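You operate a simulated robot arm through the tools that you are given. There is no shell and no other tool. Be economical: measure what you need, move in short steps, check, and stop when the job is done.

The job below is to be done with a simulated two-armed robot. You get a single attempt, and the scene is never put back.

JOB
Bend the brass tube round the former to the white line and clip it down.
Fine: former on its mark and held while you bend, no kink, former back on the board's free end.

Only the result counts: the job must be done as asked and must still hold three seconds after the hand-in. Knocking over, shifting, dropping, spilling or breaking anything else fails it.

ROBOT AND FRAMES
Two 7-joint arms with two-finger parallel grippers on one trunk, on a base that drives. Base frame: it is fixed to the floor where the robot stands at the start and does not move with it; the origin is under the middle of the robot, x ahead of it, y to its left, z up; the surface under the hand at the start is at about z = 850. Units: mm, degrees, N and s.
The left shoulder is at the start at [30, 119, 1085], the right one opposite. With the tool pointing down near the work surface each hand reaches from about 240 to 680 mm from the robot's upright axis, wherever it stands, measured 20 degrees to its own side. Places, roughly: brass tube [600, -100, 900]; free end of the bending board [500, -200, 900]; hole of the clip base [500, 0, 900]; mark at the bend [600, 0, 900]; tube bending board [500, 0, 900]. Payload 3.43 kg a hand.
The TCP of each hand is the grasp point between the finger pads, 30 mm short of the fingertips. In the tool frame z runs along the fingers and y along their closing line. Largest opening 94 mm; finger width 28, thickness 10; the body of the gripper, 50 by 96 mm, starts 55 mm behind the TCP.
Orientation is that of the tool frame in the base frame, as [roll, pitch, yaw] about the fixed x, y, z axes, in that order (R = Rz(yaw) Ry(pitch) Rx(roll)). With the fingers straight down and closing along the base's y, the tool's x points along the base's -x, its y along +y and its z along -z.

CONTROLS
- The arms move only by the tool jog_arm. It takes "left_targets", "right_targets" or both (then of equal length, played together; a hand with none holds still); each is a list of rows, each a list of 7 numbers: the shift along the base's x, y, z in m, then the turn, a rotation vector about the base's x, y, z in degrees, then the closure in counts, from 0 (fully open) to 255 (shut). In form: [[tx, ty, tz, wx, wy, wz, jaw], ...]. A call has 1 to 20 rows; each row shifts and turns the commanded pose from where the row before left it. Each row takes 0.2 s and may step no farther than 50 mm and 8.6 degrees from the row before; otherwise, or with a gripper value out of range, the whole call is refused. A pose out of reach is approached as far as the arm can. The call stops where the force on the tool passes 90 N (or 10 N more than at its start, if that is more) or the arm is blocked; 0.2 s more then pass. The fingers move at their own pace (about 72 mm/s each) and stop on an object; they squeeze with about 24 N. The grip force told is the motor's: it shows also when the fingers shut on nothing. Time passes only in rows, and 0.2 s behind the last, so rows that do not move let the fingers close. The reply holds the time, the measured pose of the TCP, the force on the tool along the base axes, the opening and the grip force, in the units named above and with some noise, with the torque about the TCP (base axes, N m) and any sound that the robot's microphone picked up.
- Cameras (640 x 400 px; columns grow to the right, rows downward): "scene" is now at [30.9, -17.5, 1775.6]; the picture's right is [-0.28, -0.96, 0.00], its down [-0.85, 0.24, -0.47] and it looks along [0.46, -0.13, -0.88] (base axes); focal length 264 px, centre (320, 200). "left" rides on the left gripper at [76, -14, -102] in its tool frame; the picture's right is [0.18, 0.98, 0.00], its down [-0.75, 0.14, -0.64] and it looks along [-0.63, 0.12, 0.77] (tool axes); focal length 243 px, centre (320, 200). "right" rides on the right gripper at [76, 14, -103] in its tool frame; the picture's right is [-0.18, 0.98, 0.00], its down [-0.75, -0.14, -0.64] and it looks along [-0.63, -0.12, 0.77] (tool axes); focal length 243 px, centre (320, 200).
- grab_frame(camera): a new picture of that camera. No time passes.
- slide_trunk(by): slides the trunk up (or, below 0, down) by that many mm; the arms and the scene camera ride with it, the base frame stays. It gives what a move gives, with no picture.
- base_move(legs): drives the robot by 1 to 6 legs, each [ahead, turn to the left] in mm and degrees, along the robot's own axes; the way and the turn of a leg run together, so that a leg with both is an arc; at most 1500 mm and 180 degrees a leg. The arms and the cameras ride along, it lands a little off, and it stops where it bumps. It gives what a move gives.
- head_to(pan, tilt): turns the head with the scene camera to pan (to the left, within 143 degrees either way) and tilt (down, from -29 to 69), counted from straight ahead of the robot. It gives what a move gives.
- locate(camera, pixels): for up to 12 pixels [column, row] of the newest picture of that camera ("zoom" is the newest enlarged one), the place [x, y, z] in the base frame of the surface seen there, good to about 3 mm. No time passes.
- enlarge(camera, box): a new picture of the part [left, top, right, bottom] of that camera's present view, enlarged. No time passes.
- finish_job(): hands the job in; it is judged then, once.

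Work in short steps. Measure before you move; look again where a grasp or a placing could have gone wrong, and mend it. You have 80 turns and 70 pictures in all, those below and enlarged ones among them. Open the grippers and draw the arms clear of the work before you hand the job in, unless the task says otherwise; then end with one line.

The tools are called as a command line: name --argument value ..., lists and objects as JSON in quotes. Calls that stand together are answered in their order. jog_arm: Moves the arms, as the interface text tells. Its arguments: {"type":"object","properties":{"left_targets":{"type":"array","items":{"type":"array","items":{"type":"number"}}},"right_targets":{"type":"array","items":{"type":"array","items":{"type":"number"}}}},"required":[]} The other tools are called the same way: slide_trunk (by) slides the trunk up or down; base_move (legs) drives the base; head_to (pan, tilt) turns the head that bears the scene camera; grab_frame (camera) takes a picture; locate (camera, pixels) gives the place of the surface under pixels of a picture; enlarge (camera, box) takes an enlarged picture of a part of a camera's view; finish_job () hands the job in.

At the start:

```text
time_s: 0.0
left_ee_pos: [470.7, 153.5, 1181.9]
left_tool_rot: [-180.0, -0.1, -180.0]
left_ft_force: [-1.3, 0.1, 0.3]
left_wrist_torque: [0.0, -0.04, 0.0]
left_grip_width: 94.1
left_gripper_force: 0.0
right_ee_pos: [437.7, -231.5, 1193.8]
right_tool_rot: [180.0, -0.1, 179.9]
right_ft_force: [0.6, 0.0, 0.4]
right_wrist_torque: [0.03, 0.01, -0.01]
right_grip_width: 94.2
right_gripper_force: 0.0
trunk travel left (down, up): [-350.0, 60.0]
robot x, y, heading: [-0.4, 2.8, -0.2]
head pan, tilt: [-16.0, 61.7]
```

scene: 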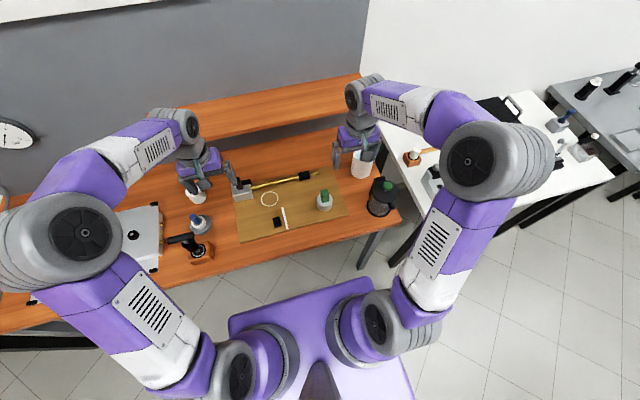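
right: 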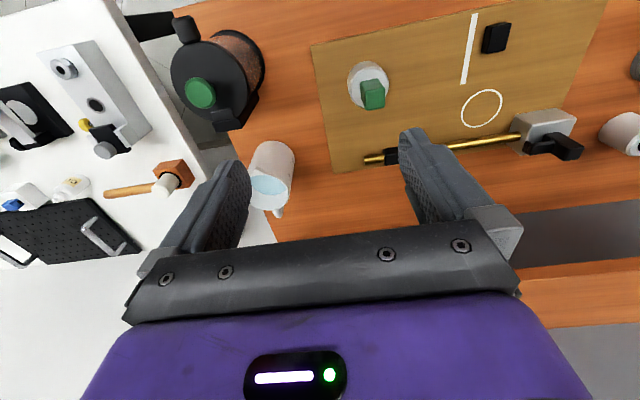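
left: 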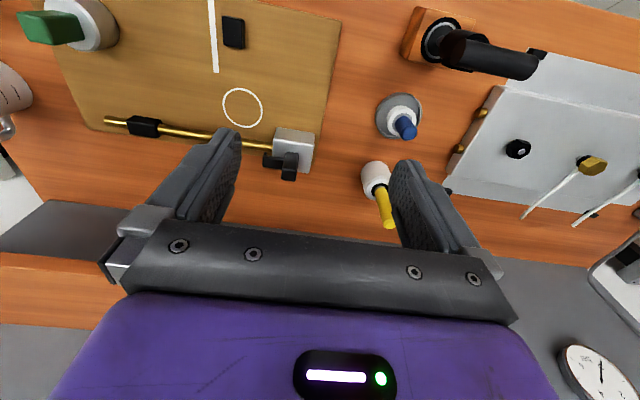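

The board sits around scene px (290,200), with the tube clamped at its upper left, the ring mark, the white line, and the former with the green knob. I'll enlarge the board for detail.

enlarge --camera "scene" --box '[220, 160, 360, 248]'

enlarge --camera "right" --box '[300, 0, 620, 200]'

```text
4.55 times, centred on (290, 204) of scene
```

zoom: 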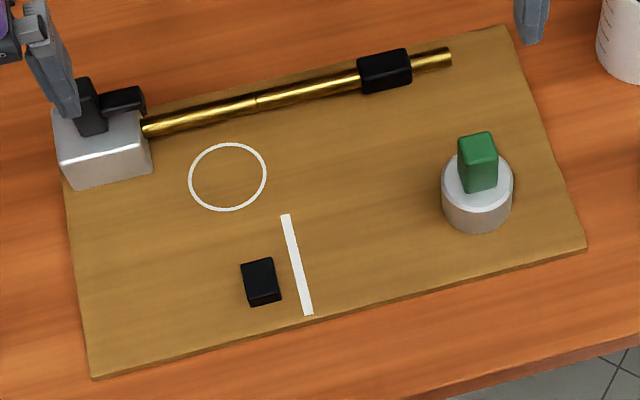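

```text
2.00 times, centred on (460, 100) of right
```

zoom: 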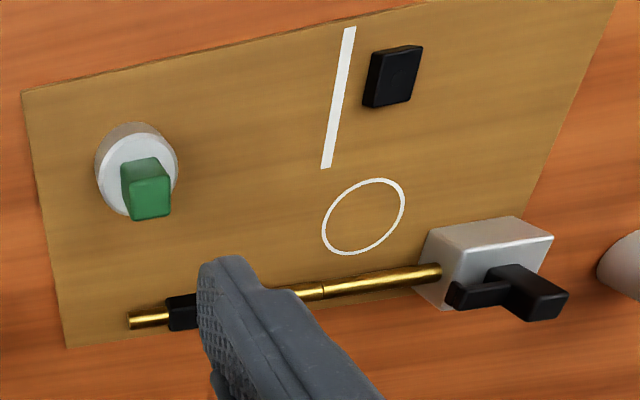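

I need positions of the main features. I'll take the scene zoom again so that locate works on it.

enlarge --camera "scene" --box '[225, 160, 353, 240]'

```text
5.00 times, centred on (289, 200) of scene
```

zoom: 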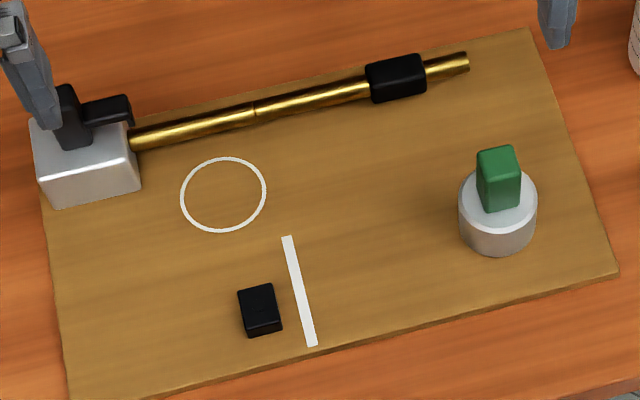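

Locating the ring edges, white line ends, tube, sleeve, black block, and the former with its knob.

locate --camera "zoom" --pixels '[[182, 197], [265, 190], [224, 158], [222, 231], [287, 238], [312, 345], [258, 295], [140, 138], [254, 105], [395, 68], [467, 58], [498, 158]]'

locate --camera "zoom" --pixels '[[478, 225], [530, 190], [498, 245], [465, 190], [85, 160], [260, 330], [240, 292], [275, 290], [498, 200], [350, 200], [615, 275], [70, 395]]'

```text
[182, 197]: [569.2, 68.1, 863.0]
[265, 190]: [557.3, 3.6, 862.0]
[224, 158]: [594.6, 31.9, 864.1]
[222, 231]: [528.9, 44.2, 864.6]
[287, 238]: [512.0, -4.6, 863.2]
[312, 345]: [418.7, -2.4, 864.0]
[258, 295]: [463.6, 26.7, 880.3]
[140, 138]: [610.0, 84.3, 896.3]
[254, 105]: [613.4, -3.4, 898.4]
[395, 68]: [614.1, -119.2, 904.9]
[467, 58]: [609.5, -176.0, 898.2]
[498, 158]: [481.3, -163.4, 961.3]
```

```text
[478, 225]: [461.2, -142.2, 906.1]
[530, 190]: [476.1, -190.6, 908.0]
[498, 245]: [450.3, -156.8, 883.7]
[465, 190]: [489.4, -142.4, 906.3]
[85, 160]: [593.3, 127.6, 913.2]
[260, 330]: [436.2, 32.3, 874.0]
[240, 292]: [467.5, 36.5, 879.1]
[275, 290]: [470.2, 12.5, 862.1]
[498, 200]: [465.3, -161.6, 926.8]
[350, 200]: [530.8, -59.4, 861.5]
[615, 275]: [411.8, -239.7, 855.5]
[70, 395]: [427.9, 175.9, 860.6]
```

Measured so far: ring centre ≈(562,36), tube axis x≈611 with z≈893, line at y≈-4, former ≈(470,-166) with its knob top at 961. I'll bring the wrist cameras closer to inspect the sleeve and the black block.

jog_arm --left_targets '[[-0.022, -0.02, -0.034, 0, 0, 0, 0], [-0.022, -0.02, -0.034, 0, 0, 0, 0], [-0.022, -0.02, -0.034, 0, 0, 0, 0], [-0.022, -0.02, -0.034, 0, 0, 0, 0], [-0.022, -0.02, -0.034, 0, 0, 0, 0], [0, 0, 0, 0, 0, 0, 0]]' --right_targets '[[0.015, 0.024, -0.028, 0, 0, 0, 0], [0.015, 0.024, -0.028, 0, 0, 0, 0], [0.015, 0.024, -0.028, 0, 0, 0, 0], [0.015, 0.024, -0.028, 0, 0, 0, 0], [0.015, 0.024, -0.028, 0, 0, 0, 0], [0, 0, 0, 0, 0, 0, 0]]'

grab_frame --camera "left"

grab_frame --camera "right"

```text
time_s: 1.4
left_ee_pos: [361.5, 53.6, 1012.6]
left_tool_rot: [-180.0, 0.1, 179.9]
left_ft_force: [0.3, -0.4, 0.2]
left_wrist_torque: [-0.02, -0.04, 0.03]
left_grip_width: 93.9
left_gripper_force: 0.1
right_ee_pos: [509.9, -113.8, 1054.9]
right_tool_rot: [179.9, 0.1, 179.9]
right_ft_force: [0.2, -0.7, 0.5]
right_wrist_torque: [-0.03, -0.06, -0.01]
right_grip_width: 94.1
right_gripper_force: 0.0
trunk travel left (down, up): [-350.0, 60.0]
robot x, y, heading: [0.4, -1.8, 0.3]
head pan, tilt: [-16.0, 61.7]
```

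```text
63 pictures are left
```

left: 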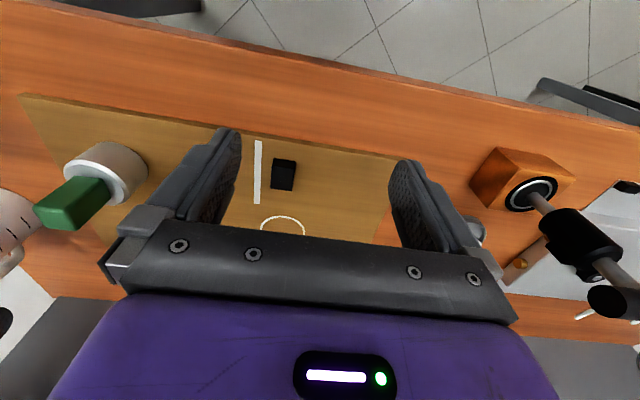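

```text
62 pictures are left
```

right: 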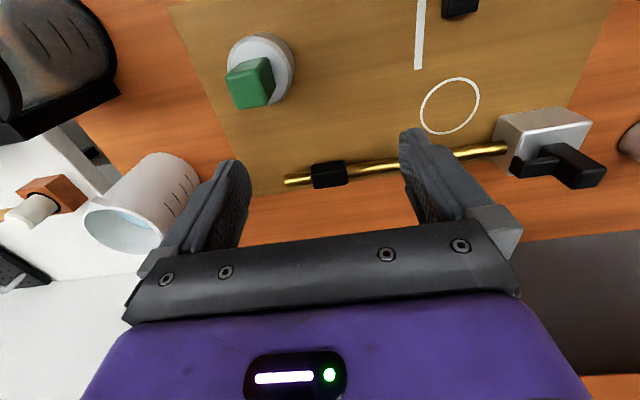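

The wrist images are upside-down, with far at the bottom. Zooming in on the sleeve (right, 328,173) and the block (left, 284,174).

enlarge --camera "left" --box '[236, 130, 332, 190]'

enlarge --camera "right" --box '[270, 130, 400, 211]'

```text
6.67 times, centred on (284, 160) of left
```

zoom: 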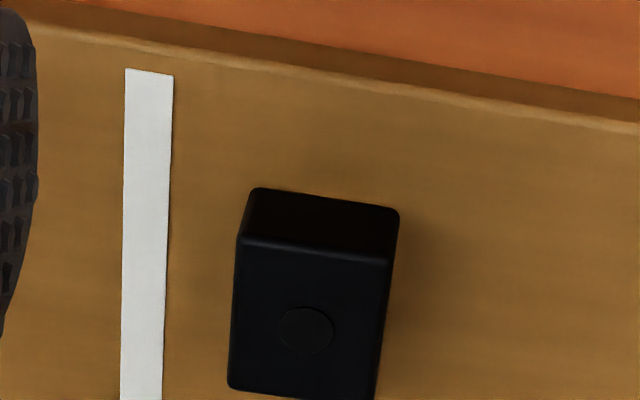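

```text
4.92 times, centred on (335, 170) of right
```

zoom: 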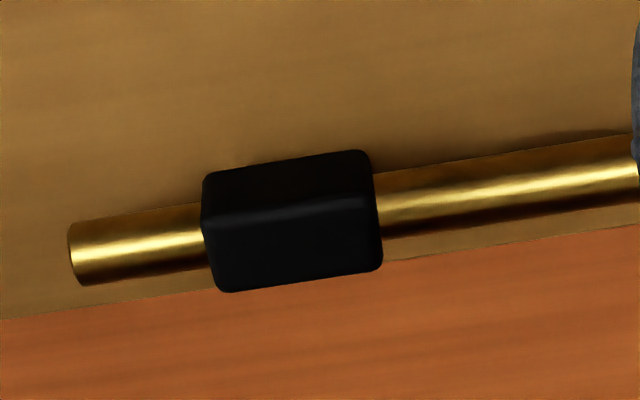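

The block has a round hole in its top, so a separate clip with a peg is probably somewhere on the bench. I'll search the surroundings with the scene camera.

enlarge --camera "scene" --box '[100, 130, 260, 290]'

enlarge --camera "scene" --box '[320, 60, 640, 260]'

enlarge --camera "left" --box '[400, 120, 640, 270]'

```text
2.50 times, centred on (180, 210) of scene
```

zoom: 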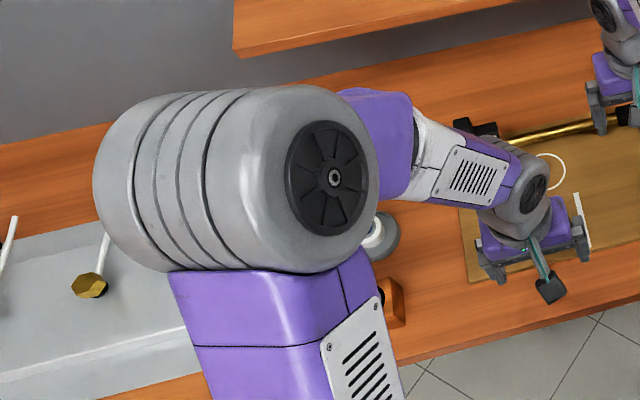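

```text
2.00 times, centred on (480, 160) of scene
```

zoom: 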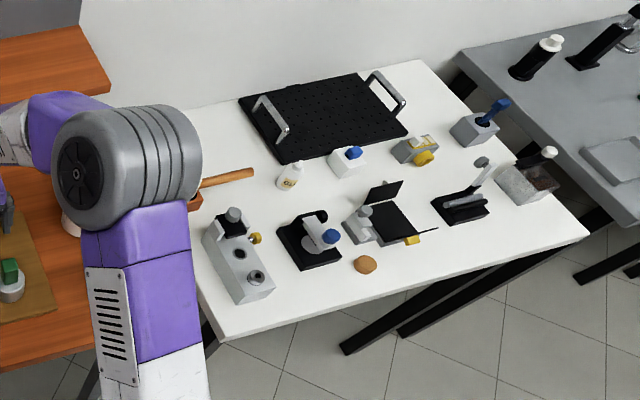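

```text
2.67 times, centred on (520, 195) of left
```

zoom: 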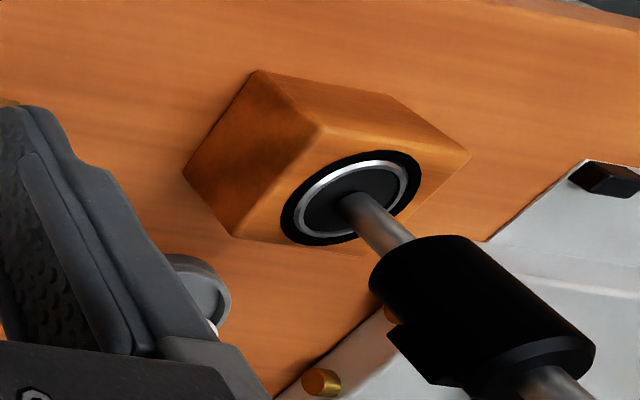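

Next I want a close look at the two small items left of the board, the blue-peg one and the yellow-peg one. I'll move the left hand above them.

jog_arm --left_targets '[[0.022, 0.036, 0.02, 0, 0, 0, 0], [0.022, 0.036, 0.02, 0, 0, 0, 0], [0.022, 0.036, 0.02, 0, 0, 0, 0], [0.022, 0.036, 0.02, 0, 0, 0, 0], [0.022, 0.036, 0.02, 0, 0, 0, 0], [0, 0, 0, 0, 0, 0, 0]]'

grab_frame --camera "left"

grab_frame --camera "scene"

```text
time_s: 2.8
left_ee_pos: [471.5, 236.5, 1114.6]
left_tool_rot: [180.0, -0.1, 180.0]
left_ft_force: [-0.6, 0.0, 0.3]
left_wrist_torque: [-0.01, 0.0, -0.02]
left_grip_width: 93.9
left_gripper_force: 0.1
right_ee_pos: [510.3, -113.7, 1054.6]
right_tool_rot: [179.9, 0.0, 180.0]
right_ft_force: [-0.4, -0.7, 0.3]
right_wrist_torque: [-0.03, 0.01, -0.01]
right_grip_width: 94.0
right_gripper_force: 0.1
trunk travel left (down, up): [-350.0, 60.0]
robot x, y, heading: [1.4, 2.3, 0.2]
head pan, tilt: [-16.0, 61.7]
```

```text
56 pictures are left
```

left: 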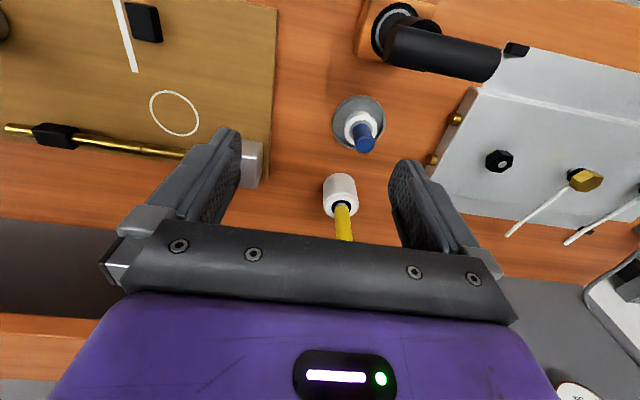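

```text
55 pictures are left
```

scene: 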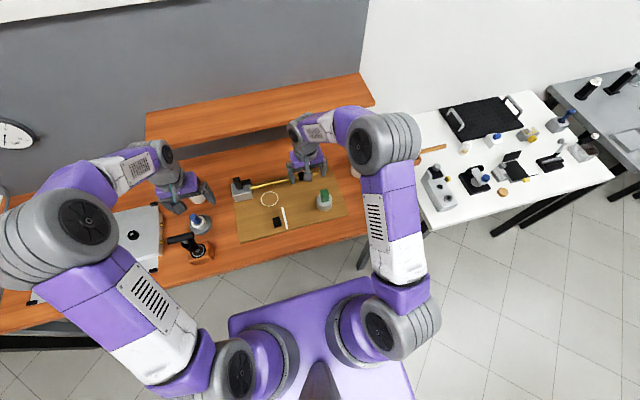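

No clip is obvious yet. I'll enlarge the bench regions around the board and the gear on the left and right.

enlarge --camera "scene" --box '[150, 160, 270, 260]'

enlarge --camera "left" --box '[300, 0, 640, 260]'

enlarge --camera "scene" --box '[400, 90, 590, 220]'

```text
4.00 times, centred on (210, 210) of scene
```

zoom: 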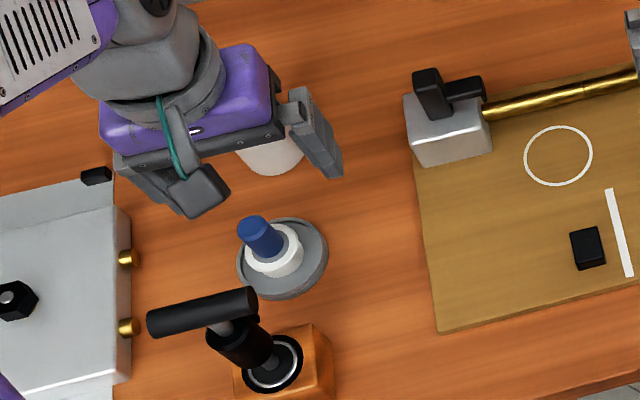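

```text
1.54 times, centred on (470, 130) of left
```

zoom: 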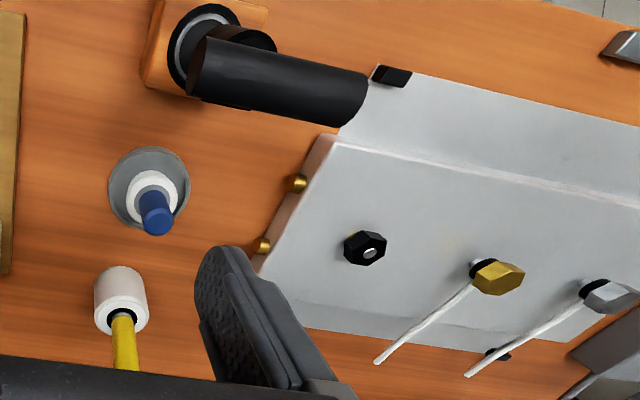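

```text
3.08 times, centred on (495, 155) of scene
```

zoom: 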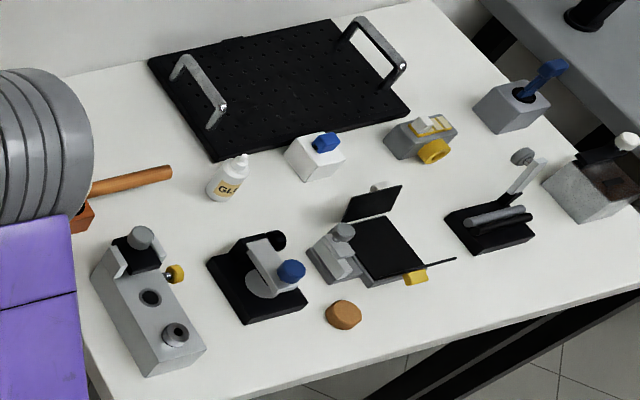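

The black L-shaped piece on the silver block (scene zoom 440,95) could be the parked clip: a body with an arm about as long as the distance from the hole to the line. I'll move the left camera over it.

jog_arm --left_targets '[[0.01, -0.032, -0.024, 0, 0, 0, 0], [0.01, -0.032, -0.024, 0, 0, 0, 0], [0.01, -0.032, -0.024, 0, 0, 0, 0], [0.01, -0.032, -0.024, 0, 0, 0, 0], [0, 0, 0, 0, 0, 0, 0]]'

grab_frame --camera "left"

```text
time_s: 4.0
left_ee_pos: [513.0, 105.9, 1013.9]
left_tool_rot: [180.0, 0.1, 180.0]
left_ft_force: [-0.5, 0.2, 1.1]
left_wrist_torque: [-0.03, 0.01, 0.03]
left_grip_width: 93.8
left_gripper_force: 0.0
right_ee_pos: [510.7, -110.8, 1054.1]
right_tool_rot: [180.0, -0.1, -180.0]
right_ft_force: [-0.3, 0.1, -0.7]
right_wrist_torque: [0.02, 0.0, 0.02]
right_grip_width: 93.9
right_gripper_force: 0.0
trunk travel left (down, up): [-350.0, 60.0]
robot x, y, heading: [-0.1, 6.5, -0.2]
head pan, tilt: [-16.0, 61.7]
```

```text
51 pictures are left
```

left: 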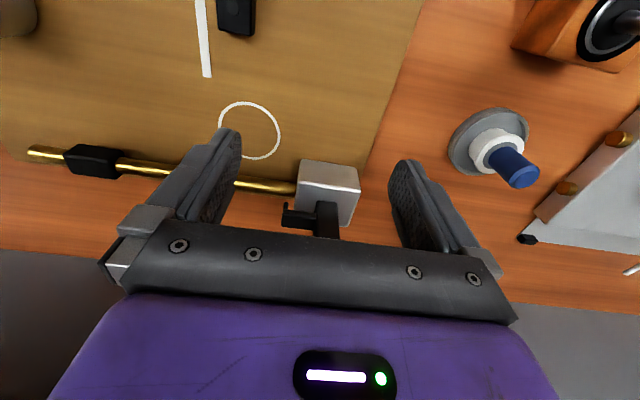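

enlarge --camera "left" --box '[256, 140, 384, 242]'

```text
3.92 times, centred on (320, 191) of left
```

zoom: 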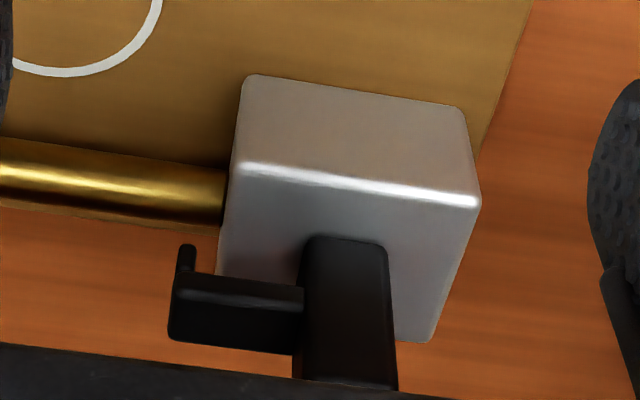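

This is the clip: a tall body with an arm toward -y and a small downward lip at its tip. I'll measure it.

locate --camera "zoom" --pixels '[[345, 242], [310, 250], [380, 250], [350, 320], [310, 370], [390, 370], [235, 285], [180, 285], [235, 330], [186, 250], [440, 150], [420, 320]]'

enlarge --camera "scene" --box '[224, 165, 288, 205]'

```text
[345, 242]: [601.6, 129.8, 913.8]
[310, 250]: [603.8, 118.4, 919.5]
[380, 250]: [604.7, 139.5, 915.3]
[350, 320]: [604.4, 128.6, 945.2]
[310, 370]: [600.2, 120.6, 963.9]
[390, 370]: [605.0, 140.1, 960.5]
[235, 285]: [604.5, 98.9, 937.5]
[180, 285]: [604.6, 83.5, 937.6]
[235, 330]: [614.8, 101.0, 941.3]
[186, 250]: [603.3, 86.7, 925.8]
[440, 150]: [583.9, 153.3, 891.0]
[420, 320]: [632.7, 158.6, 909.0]
```

```text
10.00 times, centred on (256, 185) of scene
```

zoom: 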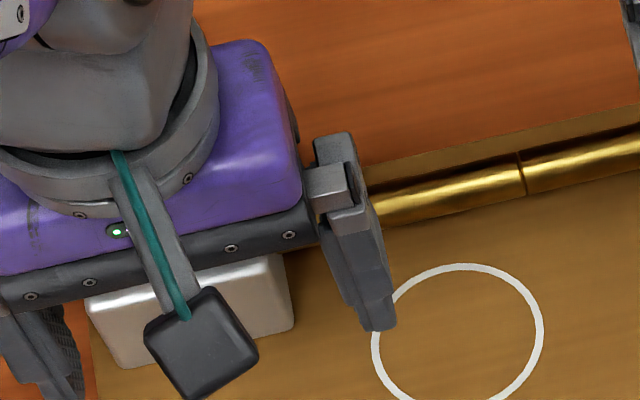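

The clip body is at y≈118–140 with its near face at x≈603; the arm tip with lip is at y≈84 and the arm underside at z≈928, 17 above the block top at 911. On the base (top 880) that puts the arm at 897, just over the tube. Next I'll measure the former and knob, and re-check the tube, with the right camera.

enlarge --camera "right" --box '[200, 20, 328, 122]'

```text
3.92 times, centred on (264, 71) of right
```

zoom: 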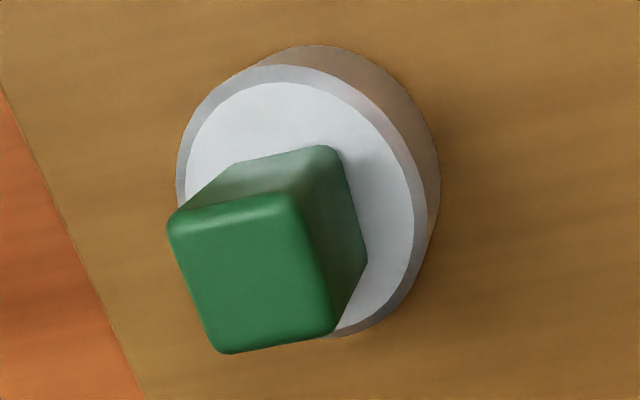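

locate --camera "zoom" --pixels '[[177, 222], [290, 197], [328, 332], [222, 348], [248, 272], [330, 155], [360, 262], [183, 170], [300, 72], [418, 250], [370, 320], [345, 60]]'

grab_frame --camera "right"

```text
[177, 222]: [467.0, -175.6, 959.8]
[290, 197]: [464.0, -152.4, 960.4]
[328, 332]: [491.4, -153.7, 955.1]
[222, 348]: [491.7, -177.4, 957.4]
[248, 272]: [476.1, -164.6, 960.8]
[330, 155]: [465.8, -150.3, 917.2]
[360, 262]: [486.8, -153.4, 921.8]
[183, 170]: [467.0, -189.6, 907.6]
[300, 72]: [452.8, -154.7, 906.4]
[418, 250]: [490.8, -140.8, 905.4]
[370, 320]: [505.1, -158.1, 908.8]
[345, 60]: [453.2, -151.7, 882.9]
```

```text
47 pictures are left
```

right: 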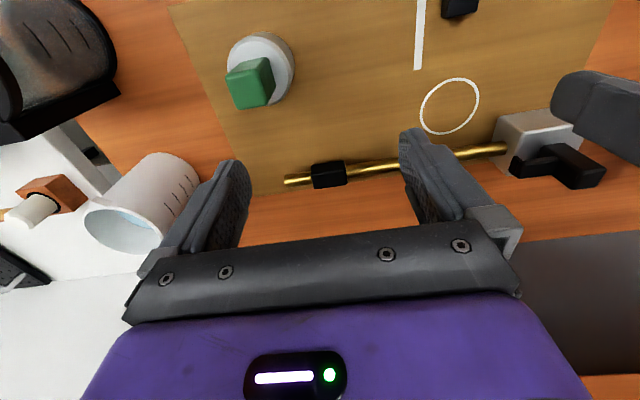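

The former is at (478,-165), R≈27.5, with an axis-aligned knob of about 25 mm spanning z 907–960. Now I'll re-measure the ring and tube from this camera for accuracy.

enlarge --camera "right" --box '[272, 60, 528, 220]'

```text
2.50 times, centred on (400, 140) of right
```

zoom: 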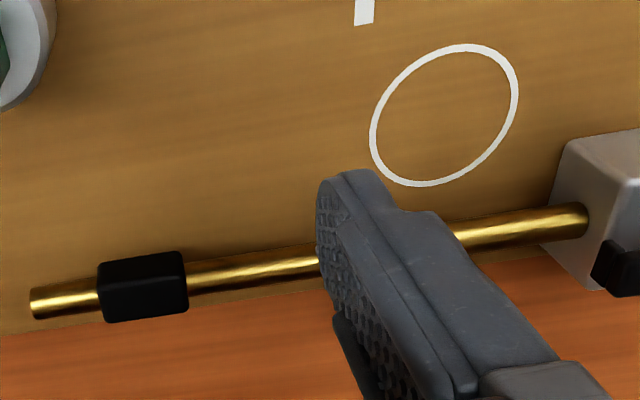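

locate --camera "zoom" --pixels '[[371, 130], [518, 95], [464, 46], [425, 184], [373, 145], [516, 85], [60, 302], [250, 270], [560, 222], [142, 295], [105, 270], [182, 258]]'

```text
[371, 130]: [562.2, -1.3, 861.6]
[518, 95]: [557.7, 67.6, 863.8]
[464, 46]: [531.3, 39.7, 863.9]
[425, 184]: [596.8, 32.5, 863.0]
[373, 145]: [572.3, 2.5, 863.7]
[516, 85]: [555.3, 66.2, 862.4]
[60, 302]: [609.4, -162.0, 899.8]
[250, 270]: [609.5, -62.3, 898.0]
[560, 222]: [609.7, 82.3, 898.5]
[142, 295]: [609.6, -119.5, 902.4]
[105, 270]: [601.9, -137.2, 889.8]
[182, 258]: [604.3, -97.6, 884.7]
```

Ring centre ≈(563,34.5), tube axis x≈609. I'll clear the left hand and bring the right hand above the former knob.

jog_arm --left_targets '[[0, 0.035, 0.02, 0, 0, 0, 0], [0, 0.035, 0.02, 0, 0, 0, 0], [0, 0.035, 0.02, 0, 0, 0, 0], [0, 0.035, 0.0, 0, 0, 0, 0], [0, 0, 0, 0, 0, 0, 0]]' --right_targets '[[-0.011, -0.018, -0.015, 0, 0, 0, 0], [-0.011, -0.018, -0.015, 0, 0, 0, 0], [-0.0107, -0.0182, -0.014, 0, 0, 0, 0], [0, 0, -0.02, 0, 0, 0, 0], [0, 0, 0, 0, 0, 0, 0]]'

grab_frame --camera "right"

```text
time_s: 5.2
left_ee_pos: [512.4, 243.6, 1075.3]
left_tool_rot: [-180.0, 0.1, 179.9]
left_ft_force: [0.1, -1.0, 0.2]
left_wrist_torque: [-0.02, -0.01, 0.02]
left_grip_width: 94.3
left_gripper_force: 0.1
right_ee_pos: [480.4, -168.0, 990.7]
right_tool_rot: [179.9, 0.0, -179.9]
right_ft_force: [-0.9, 0.1, 0.0]
right_wrist_torque: [0.05, 0.01, -0.02]
right_grip_width: 94.2
right_gripper_force: 0.1
trunk travel left (down, up): [-350.0, 60.0]
robot x, y, heading: [-1.0, -0.7, -0.2]
head pan, tilt: [-16.0, 61.7]
```

```text
45 pictures are left
```

right: 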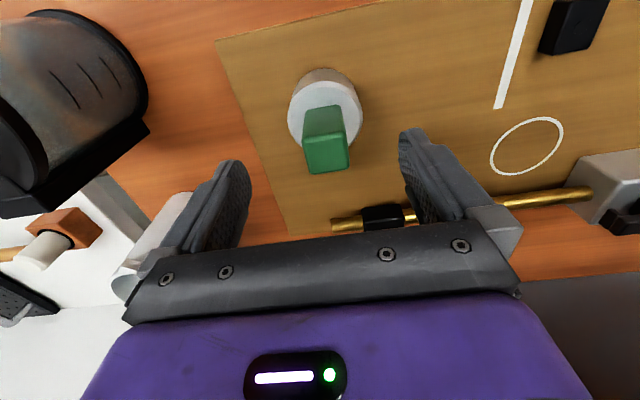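

The knob is centred between the fingers (col 327). Descending to z≈942 and closing.

jog_arm --right_targets '[[-0.001, 0.001, -0.025, 0, 0, 0, 0], [0, 0, -0.023, 0, 0, 0, 0], [0, 0, 0, 0, 0, 0, 200], [0, 0, 0, 0, 0, 0, 200], [0, 0, 0, 0, 0, 0, 200], [0, 0, 0, 0, 0, 0, 200]]'

```text
time_s: 6.6
left_ee_pos: [512.2, 244.5, 1074.4]
left_tool_rot: [180.0, 0.0, 180.0]
left_ft_force: [0.8, 0.3, -0.4]
left_wrist_torque: [0.02, 0.01, -0.02]
left_grip_width: 94.0
left_gripper_force: 0.1
right_ee_pos: [480.1, -167.4, 944.0]
right_tool_rot: [-179.9, 0.0, 180.0]
right_ft_force: [0.3, -0.1, -0.7]
right_wrist_torque: [0.0, 0.02, -0.03]
right_grip_width: 32.3
right_gripper_force: 24.3
trunk travel left (down, up): [-350.0, 60.0]
robot x, y, heading: [-0.9, -1.4, 0.0]
head pan, tilt: [-16.0, 61.7]
```

The grip reads 24 N at 32 mm. Lifting 60 mm and checking.

jog_arm --right_targets '[[0, 0, 0.02, 0, 0, 0, 200], [0, 0, 0.02, 0, 0, 0, 200], [0, 0, 0.02, 0, 0, 0, 200], [0, 0, 0, 0, 0, 0, 200]]'

grab_frame --camera "right"

```text
time_s: 7.6
left_ee_pos: [513.7, 245.3, 1076.0]
left_tool_rot: [180.0, -0.1, -180.0]
left_ft_force: [-0.3, -0.3, 0.3]
left_wrist_torque: [-0.02, 0.0, 0.0]
left_grip_width: 94.2
left_gripper_force: 0.1
right_ee_pos: [479.3, -165.4, 1002.1]
right_tool_rot: [-179.9, 0.0, 180.0]
right_ft_force: [-0.6, -0.3, -2.1]
right_wrist_torque: [-0.01, 0.01, 0.0]
right_grip_width: 27.6
right_gripper_force: 24.1
trunk travel left (down, up): [-350.0, 60.0]
robot x, y, heading: [3.2, 0.3, -0.2]
head pan, tilt: [-16.0, 61.7]
```

```text
44 pictures are left
```

right: 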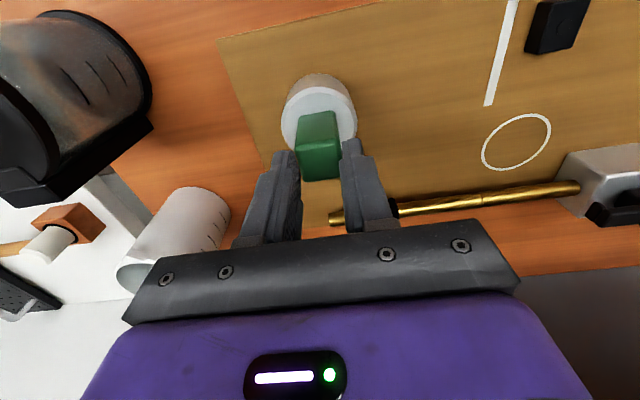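

It's unclear whether the former was lifted, so I'll zoom in.

enlarge --camera "right" --box '[230, 50, 422, 200]'

```text
2.67 times, centred on (326, 125) of right
```

zoom: 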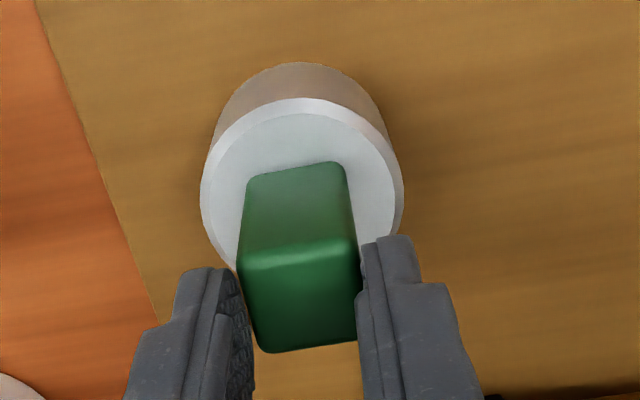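

locate --camera "zoom" --pixels '[[300, 300], [225, 180], [300, 130], [300, 85], [400, 260], [200, 290]]'

```text
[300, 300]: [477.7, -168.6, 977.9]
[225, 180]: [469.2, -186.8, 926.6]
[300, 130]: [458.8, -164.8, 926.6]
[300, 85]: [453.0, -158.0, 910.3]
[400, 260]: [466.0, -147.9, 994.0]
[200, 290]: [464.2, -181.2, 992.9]
```

The former rose only about 20 mm (knob top at 978, fingertips at 972), so it is held just by the tips. I'll set it back down, regrip deeper and fully closed.

jog_arm --right_targets '[[0, 0, -0.01, 0, 0, 0, 200], [0, 0, -0.008, 0, 0, 0, 200], [0, 0, 0, 0, 0, 0, 200]]'

enlarge --camera "right" --box '[230, 50, 422, 200]'

```text
time_s: 8.4
left_ee_pos: [512.0, 244.1, 1075.7]
left_tool_rot: [-180.0, 0.0, 180.0]
left_ft_force: [0.3, -1.0, 0.5]
left_wrist_torque: [0.01, 0.0, 0.0]
left_grip_width: 93.8
left_gripper_force: 0.0
right_ee_pos: [479.6, -165.2, 984.1]
right_tool_rot: [179.9, 0.1, 179.9]
right_ft_force: [-0.5, -3.9, 11.5]
right_wrist_torque: [-0.12, 0.24, 0.05]
right_grip_width: 27.7
right_gripper_force: 23.5
trunk travel left (down, up): [-350.0, 60.0]
robot x, y, heading: [1.9, -1.9, 0.0]
head pan, tilt: [-16.0, 61.7]
```

```text
2.67 times, centred on (326, 125) of right
```

zoom: 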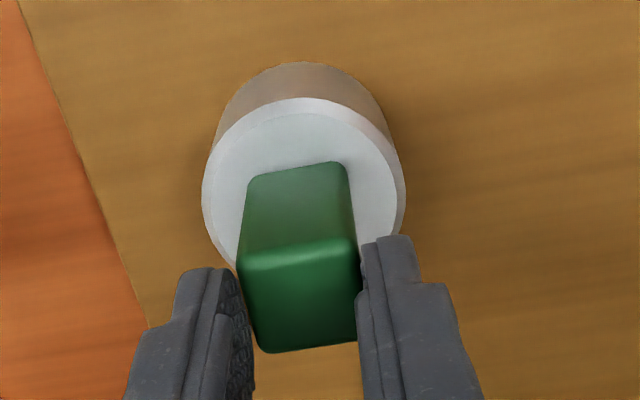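

The former is seated again (11 N upward). Opening, descending to z≈941, closing fully and waiting.

jog_arm --right_targets '[[0, 0, 0, 0, 0, 0, 0], [0, 0, 0, 0, 0, 0, 0], [0, 0, -0.022, 0, 0, 0, 0], [0, 0, -0.021, 0, 0, 0, 0], [0, 0, 0, 0, 0, 0, 255], [0, 0, 0, 0, 0, 0, 255], [0, 0, 0, 0, 0, 0, 255], [0, 0, 0, 0, 0, 0, 255], [0, 0, 0, 0, 0, 0, 255], [0, 0, 0, 0, 0, 0, 255]]'

enlarge --camera "right" --box '[230, 50, 422, 200]'

```text
time_s: 10.6
left_ee_pos: [513.0, 244.4, 1075.2]
left_tool_rot: [180.0, 0.2, -179.9]
left_ft_force: [0.0, -0.7, 0.0]
left_wrist_torque: [-0.03, 0.0, 0.02]
left_grip_width: 94.1
left_gripper_force: 0.1
right_ee_pos: [479.5, -164.6, 940.5]
right_tool_rot: [-180.0, 0.0, -179.9]
right_ft_force: [0.1, -0.9, 0.3]
right_wrist_torque: [-0.05, -0.08, -0.02]
right_grip_width: 32.3
right_gripper_force: 23.9
trunk travel left (down, up): [-350.0, 60.0]
robot x, y, heading: [1.4, -0.5, -0.1]
head pan, tilt: [-16.0, 61.7]
```

```text
2.67 times, centred on (326, 125) of right
```

zoom: 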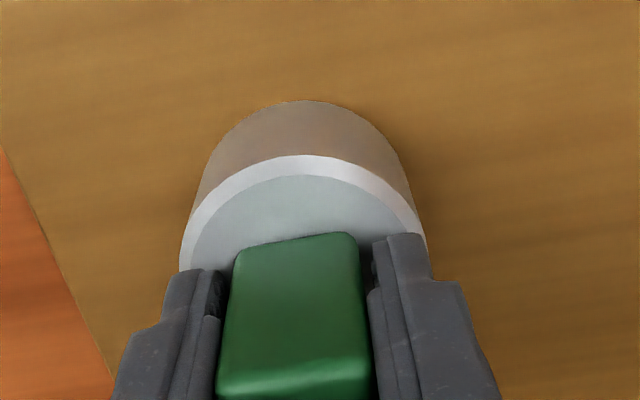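

The reading is 32 mm deep down but 27.6 near the top, which is odd. Viewing the full frame before lifting.

enlarge --camera "right" --box '[256, 120, 400, 240]'

enlarge --camera "scene" --box '[290, 160, 370, 220]'

```text
3.33 times, centred on (328, 180) of right
```

zoom: 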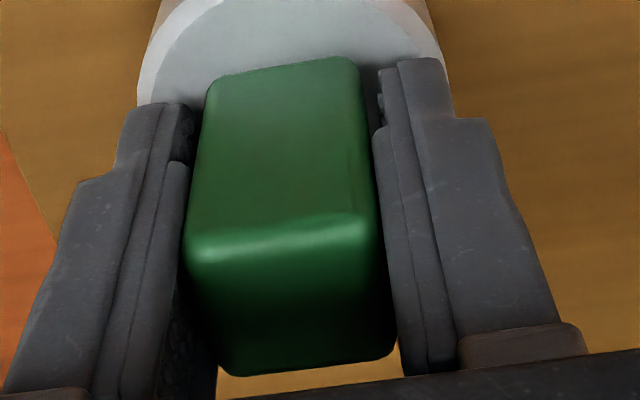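

```text
6.67 times, centred on (330, 190) of scene
```

zoom: 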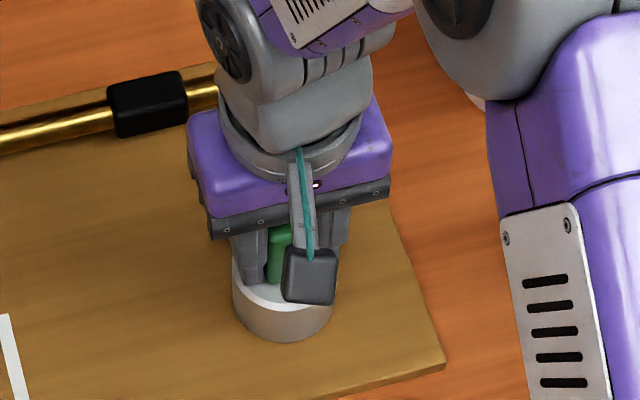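

The near-left and far-right knob corners touch the fingers, so the knob is yawed about +9°. I'll open, turn the gripper +8.5° about z, and close again.

jog_arm --right_targets '[[0, 0, 0, 0, 0, 0, 60], [0, 0, 0, 0, 0, 0, 60], [0, 0, 0, 0, 0, 8.5, 60], [0, 0, 0, 0, 0, 0, 60], [0, 0, 0, 0, 0, 0, 255], [0, 0, 0, 0, 0, 0, 255], [0, 0, 0, 0, 0, 0, 255], [0, 0, 0, 0, 0, 0, 255]]'

enlarge --camera "right" --box '[256, 120, 400, 240]'

```text
time_s: 12.4
left_ee_pos: [512.0, 244.5, 1075.4]
left_tool_rot: [-180.0, 0.0, 180.0]
left_ft_force: [0.5, -0.1, -1.0]
left_wrist_torque: [0.03, 0.02, 0.01]
left_grip_width: 94.0
left_gripper_force: 0.0
right_ee_pos: [479.6, -164.1, 940.5]
right_tool_rot: [180.0, 0.1, -171.5]
right_ft_force: [-0.6, 0.3, 1.9]
right_wrist_torque: [-0.11, -0.04, 0.02]
right_grip_width: 32.0
right_gripper_force: 24.5
trunk travel left (down, up): [-350.0, 60.0]
robot x, y, heading: [-2.8, 3.1, -0.1]
head pan, tilt: [-16.0, 61.7]
```

```text
3.33 times, centred on (328, 180) of right
```

zoom: 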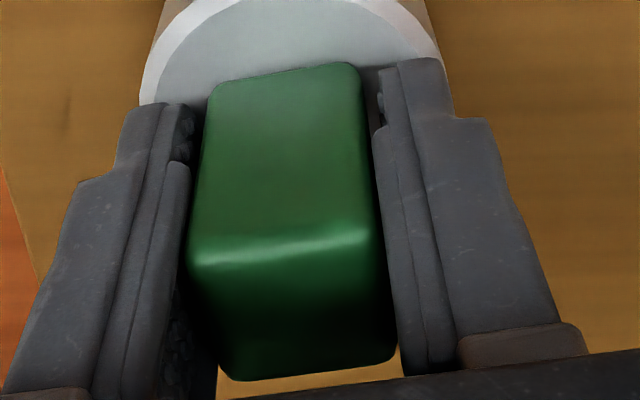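

The knob turns with the grip, so it is already aligned. I'll lift slowly 15 mm and watch for slip.

jog_arm --right_targets '[[0, 0, 0.004, 0, 0, 0, 255], [0, 0, 0.004, 0, 0, 0, 255], [0, 0, 0.004, 0, 0, 0, 255], [0, 0, 0.004, 0, 0, 0, 255], [0, 0, 0, 0, 0, 0, 255]]'

enlarge --camera "right" --box '[256, 120, 400, 240]'

```text
time_s: 13.6
left_ee_pos: [513.1, 244.4, 1074.9]
left_tool_rot: [-180.0, 0.1, 179.9]
left_ft_force: [-1.3, 0.9, -1.3]
left_wrist_torque: [-0.02, 0.01, 0.03]
left_grip_width: 93.8
left_gripper_force: 0.0
right_ee_pos: [479.3, -165.2, 958.0]
right_tool_rot: [-180.0, 0.0, -171.6]
right_ft_force: [-0.1, 0.0, -2.1]
right_wrist_torque: [0.0, -0.03, -0.03]
right_grip_width: 32.4
right_gripper_force: 23.9
trunk travel left (down, up): [-350.0, 60.0]
robot x, y, heading: [-2.0, 0.7, -0.1]
head pan, tilt: [-16.0, 61.7]
```

```text
3.33 times, centred on (328, 180) of right
```

zoom: 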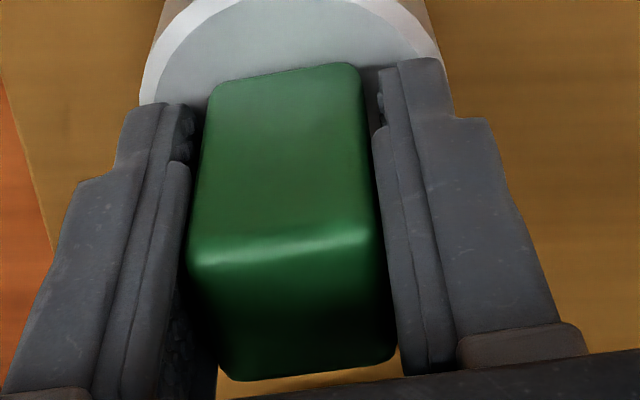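

No slip: a steady 2 N load and the same relative pose. I'll lift to z≈1005 and carry it to above the mark.

jog_arm --right_targets '[[0, 0, 0.024, 0, 0, 0, 255], [0, 0, 0.024, 0, 0, -8.5, 255], [0.017, 0.04, 0, 0, 0, 0, 255], [0.017, 0.04, 0, 0, 0, 0, 255], [0.017, 0.04, 0, 0, 0, 0, 255], [0.017, 0.04, 0, 0, 0, 0, 255], [0.017, 0.04, 0, 0, 0, 0, 255], [0, 0, 0, 0, 0, 0, 255], [0, 0, -0.025, 0, 0, 0, 255], [0, 0, 0, 0, 0, 0, 255]]'

grab_frame --camera "right"

enlarge --camera "scene" --box '[225, 160, 353, 240]'

```text
time_s: 15.8
left_ee_pos: [512.7, 243.6, 1076.4]
left_tool_rot: [180.0, -0.1, 180.0]
left_ft_force: [0.3, 0.6, -0.6]
left_wrist_torque: [0.0, 0.01, -0.03]
left_grip_width: 93.7
left_gripper_force: 0.0
right_ee_pos: [564.7, 34.3, 982.1]
right_tool_rot: [180.0, 0.0, -180.0]
right_ft_force: [0.1, 0.0, -2.2]
right_wrist_torque: [0.01, -0.01, 0.0]
right_grip_width: 32.2
right_gripper_force: 23.5
trunk travel left (down, up): [-350.0, 60.0]
robot x, y, heading: [-0.4, -2.4, -0.0]
head pan, tilt: [-16.0, 61.7]
```

```text
36 pictures are left
```

right: 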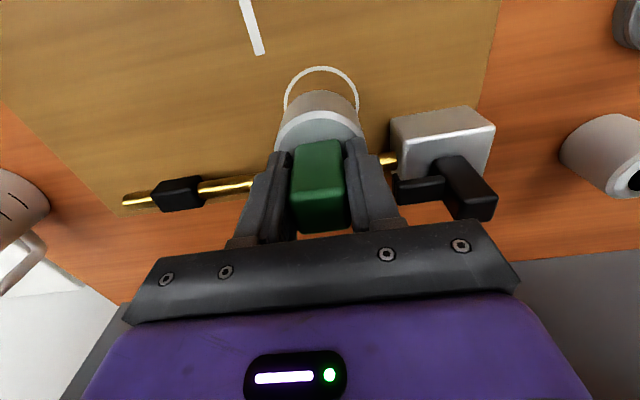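

```text
5.00 times, centred on (289, 200) of scene
```

zoom: 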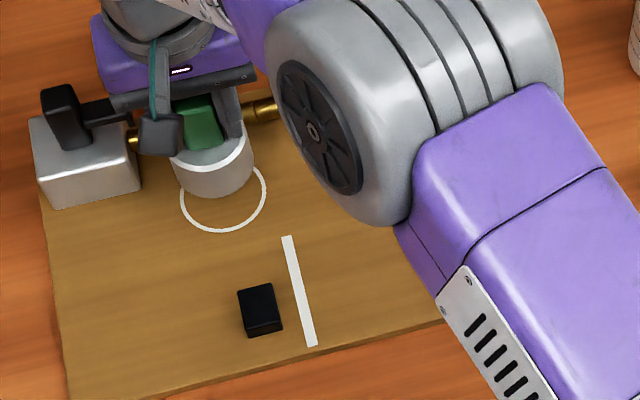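

It's hanging centred above the ring. Lowering to just above touch, then checking against the ring.

jog_arm --right_targets '[[0, 0, -0.02, 0, 0, 0, 255], [0, 0, -0.018, 0, 0, 0, 255], [0, 0, -0.002, 0, 0, 0, 255], [0, 0, 0, 0, 0, 0, 255]]'

enlarge --camera "right" --box '[240, 40, 400, 140]'

enlarge --camera "scene" --box '[245, 175, 293, 205]'

```text
time_s: 16.8
left_ee_pos: [513.8, 243.4, 1075.5]
left_tool_rot: [180.0, 0.0, -179.9]
left_ft_force: [0.2, -0.1, 1.2]
left_wrist_torque: [-0.02, 0.04, -0.01]
left_grip_width: 94.0
left_gripper_force: 0.0
right_ee_pos: [563.9, 34.8, 940.8]
right_tool_rot: [180.0, 0.0, -180.0]
right_ft_force: [0.4, -0.2, -2.6]
right_wrist_torque: [0.0, 0.02, 0.04]
right_grip_width: 32.2
right_gripper_force: 24.3
trunk travel left (down, up): [-350.0, 60.0]
robot x, y, heading: [0.6, 1.4, -0.0]
head pan, tilt: [-16.0, 61.7]
```

```text
4.00 times, centred on (320, 90) of right
```

zoom: 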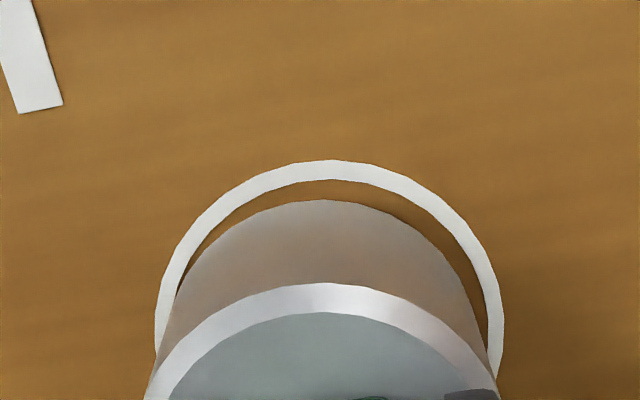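

```text
13.33 times, centred on (269, 190) of scene
```

zoom: 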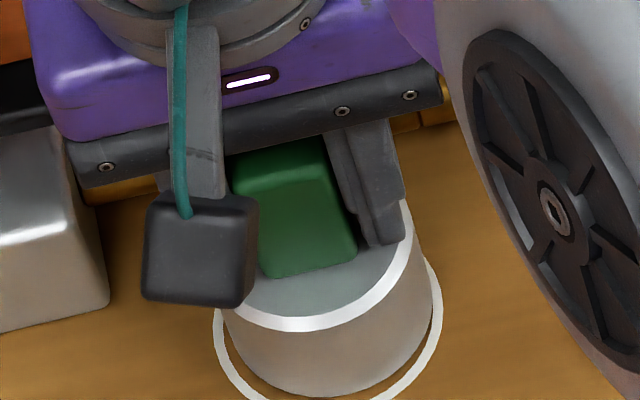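

The former looks nearly concentric. I'll measure the gaps from this zoom: ring outline versus the former's foot.

enlarge --camera "right" --box '[240, 40, 400, 140]'

locate --camera "zoom" --pixels '[[330, 170], [170, 290], [490, 290], [322, 204], [190, 280], [470, 280], [220, 236], [430, 236], [322, 190]]'

```text
4.00 times, centred on (320, 90) of right
```

zoom: 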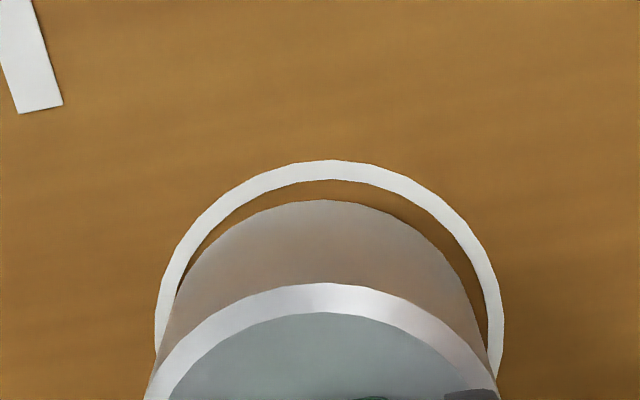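

```text
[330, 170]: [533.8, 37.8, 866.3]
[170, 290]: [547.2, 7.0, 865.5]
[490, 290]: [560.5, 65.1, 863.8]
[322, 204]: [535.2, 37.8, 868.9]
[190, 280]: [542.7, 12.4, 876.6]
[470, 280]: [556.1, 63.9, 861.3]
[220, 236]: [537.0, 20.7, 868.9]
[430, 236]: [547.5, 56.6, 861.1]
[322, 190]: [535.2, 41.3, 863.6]
```

By pixel scale (≈6 px/mm) x is concentric within ~0.5 mm and y is about 1.4 mm short (+y). I'll nudge it, set it down with light contact, and release.

jog_arm --right_targets '[[0, 0.0014, 0.001, 0, 0, 0, 255], [0, 0, -0.002, 0, 0, 0, 255], [0, 0, -0.001, 0, 0, 0, 255], [0, 0, 0, 0, 0, 0, 255]]'

```text
time_s: 17.8
left_ee_pos: [511.7, 243.8, 1075.4]
left_tool_rot: [180.0, 0.0, 180.0]
left_ft_force: [-0.1, -0.1, 0.2]
left_wrist_torque: [0.02, -0.01, -0.02]
left_grip_width: 94.2
left_gripper_force: 0.0
right_ee_pos: [563.6, 36.9, 940.6]
right_tool_rot: [179.9, 0.3, 180.0]
right_ft_force: [-0.6, -0.9, 12.6]
right_wrist_torque: [-0.07, 0.39, 0.0]
right_grip_width: 32.3
right_gripper_force: 23.4
trunk travel left (down, up): [-350.0, 60.0]
robot x, y, heading: [-1.7, 1.3, 0.1]
head pan, tilt: [-16.0, 61.7]
```

Seated with 12.6 N. Releasing now; the right hand goes up and over toward the sleeve with a +90° yaw, while the left hand turns -90° in place (camera outwards) ready to hold the former.

jog_arm --right_targets '[[0, 0, 0.001, 0, 0, 0, 255], [0, 0, 0, 0, 0, 0, 0], [0, 0, 0, 0, 0, 0, 0], [0, 0, 0.03, 0, 0, 0, 0], [0, 0, 0.03, 0, 0, 0, 0], [0, 0, 0.03, 0, 0, 0, 0], [0.004, -0.018, 0, 0, 0, 8.2, 0], [0.004, -0.018, 0, 0, 0, 8.2, 0], [0.004, -0.018, 0, 0, 0, 8.2, 0], [0.004, -0.018, 0, 0, 0, 8.2, 0], [0.004, -0.018, 0, 0, 0, 8.2, 0], [0.004, -0.018, 0, 0, 0, 8.2, 0], [0.004, -0.018, 0, 0, 0, 8.2, 0], [0.004, -0.018, 0, 0, 0, 8.2, 0], [0.004, -0.012, 0, 0, 0, 8.2, 0], [0.004, 0, 0, 0, 0, 8.2, 0], [0.004, 0, 0, 0, 0, 8.0, 0], [0, 0, 0, 0, 0, 0, 0]]' --left_targets '[[0, 0, 0, 0, 0, 0, 0], [0, 0, 0, 0, 0, 0, 0], [0, 0, 0, 0, 0, 0, 0], [0, 0, 0, 0, 0, 0, 0], [0, 0, 0, 0, 0, 0, 0], [0, 0, 0, 0, 0, -8.2, 0], [0, 0, 0, 0, 0, -8.2, 0], [0, 0, 0, 0, 0, -8.2, 0], [0, 0, 0, 0, 0, -8.2, 0], [0, 0, 0, 0, 0, -8.2, 0], [0, 0, 0, 0, 0, -8.2, 0], [0, 0, 0, 0, 0, -8.2, 0], [0, 0, 0, 0, 0, -8.2, 0], [0, 0, 0, 0, 0, -8.2, 0], [0, 0, 0, 0, 0, -8.2, 0], [0, 0, 0, 0, 0, -8.0, 0], [0, 0, 0, 0, 0, 0, 0], [0, 0, 0, 0, 0, 0, 0]]'

grab_frame --camera "scene"

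```text
time_s: 21.6
left_ee_pos: [510.7, 245.6, 1075.1]
left_tool_rot: [179.9, 0.0, 89.9]
left_ft_force: [1.2, 0.0, -0.2]
left_wrist_torque: [0.0, 0.04, 0.01]
left_grip_width: 94.2
left_gripper_force: 0.0
right_ee_pos: [606.8, -120.7, 1030.5]
right_tool_rot: [180.0, 0.0, -89.9]
right_ft_force: [0.0, 0.0, -0.3]
right_wrist_torque: [0.03, 0.04, -0.02]
right_grip_width: 94.0
right_gripper_force: 0.0
trunk travel left (down, up): [-350.0, 60.0]
robot x, y, heading: [-1.7, 2.9, 0.0]
head pan, tilt: [-16.0, 61.7]
```

```text
31 pictures are left
```

scene: 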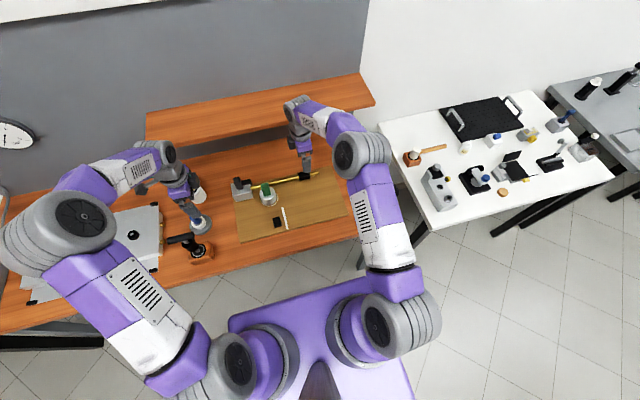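

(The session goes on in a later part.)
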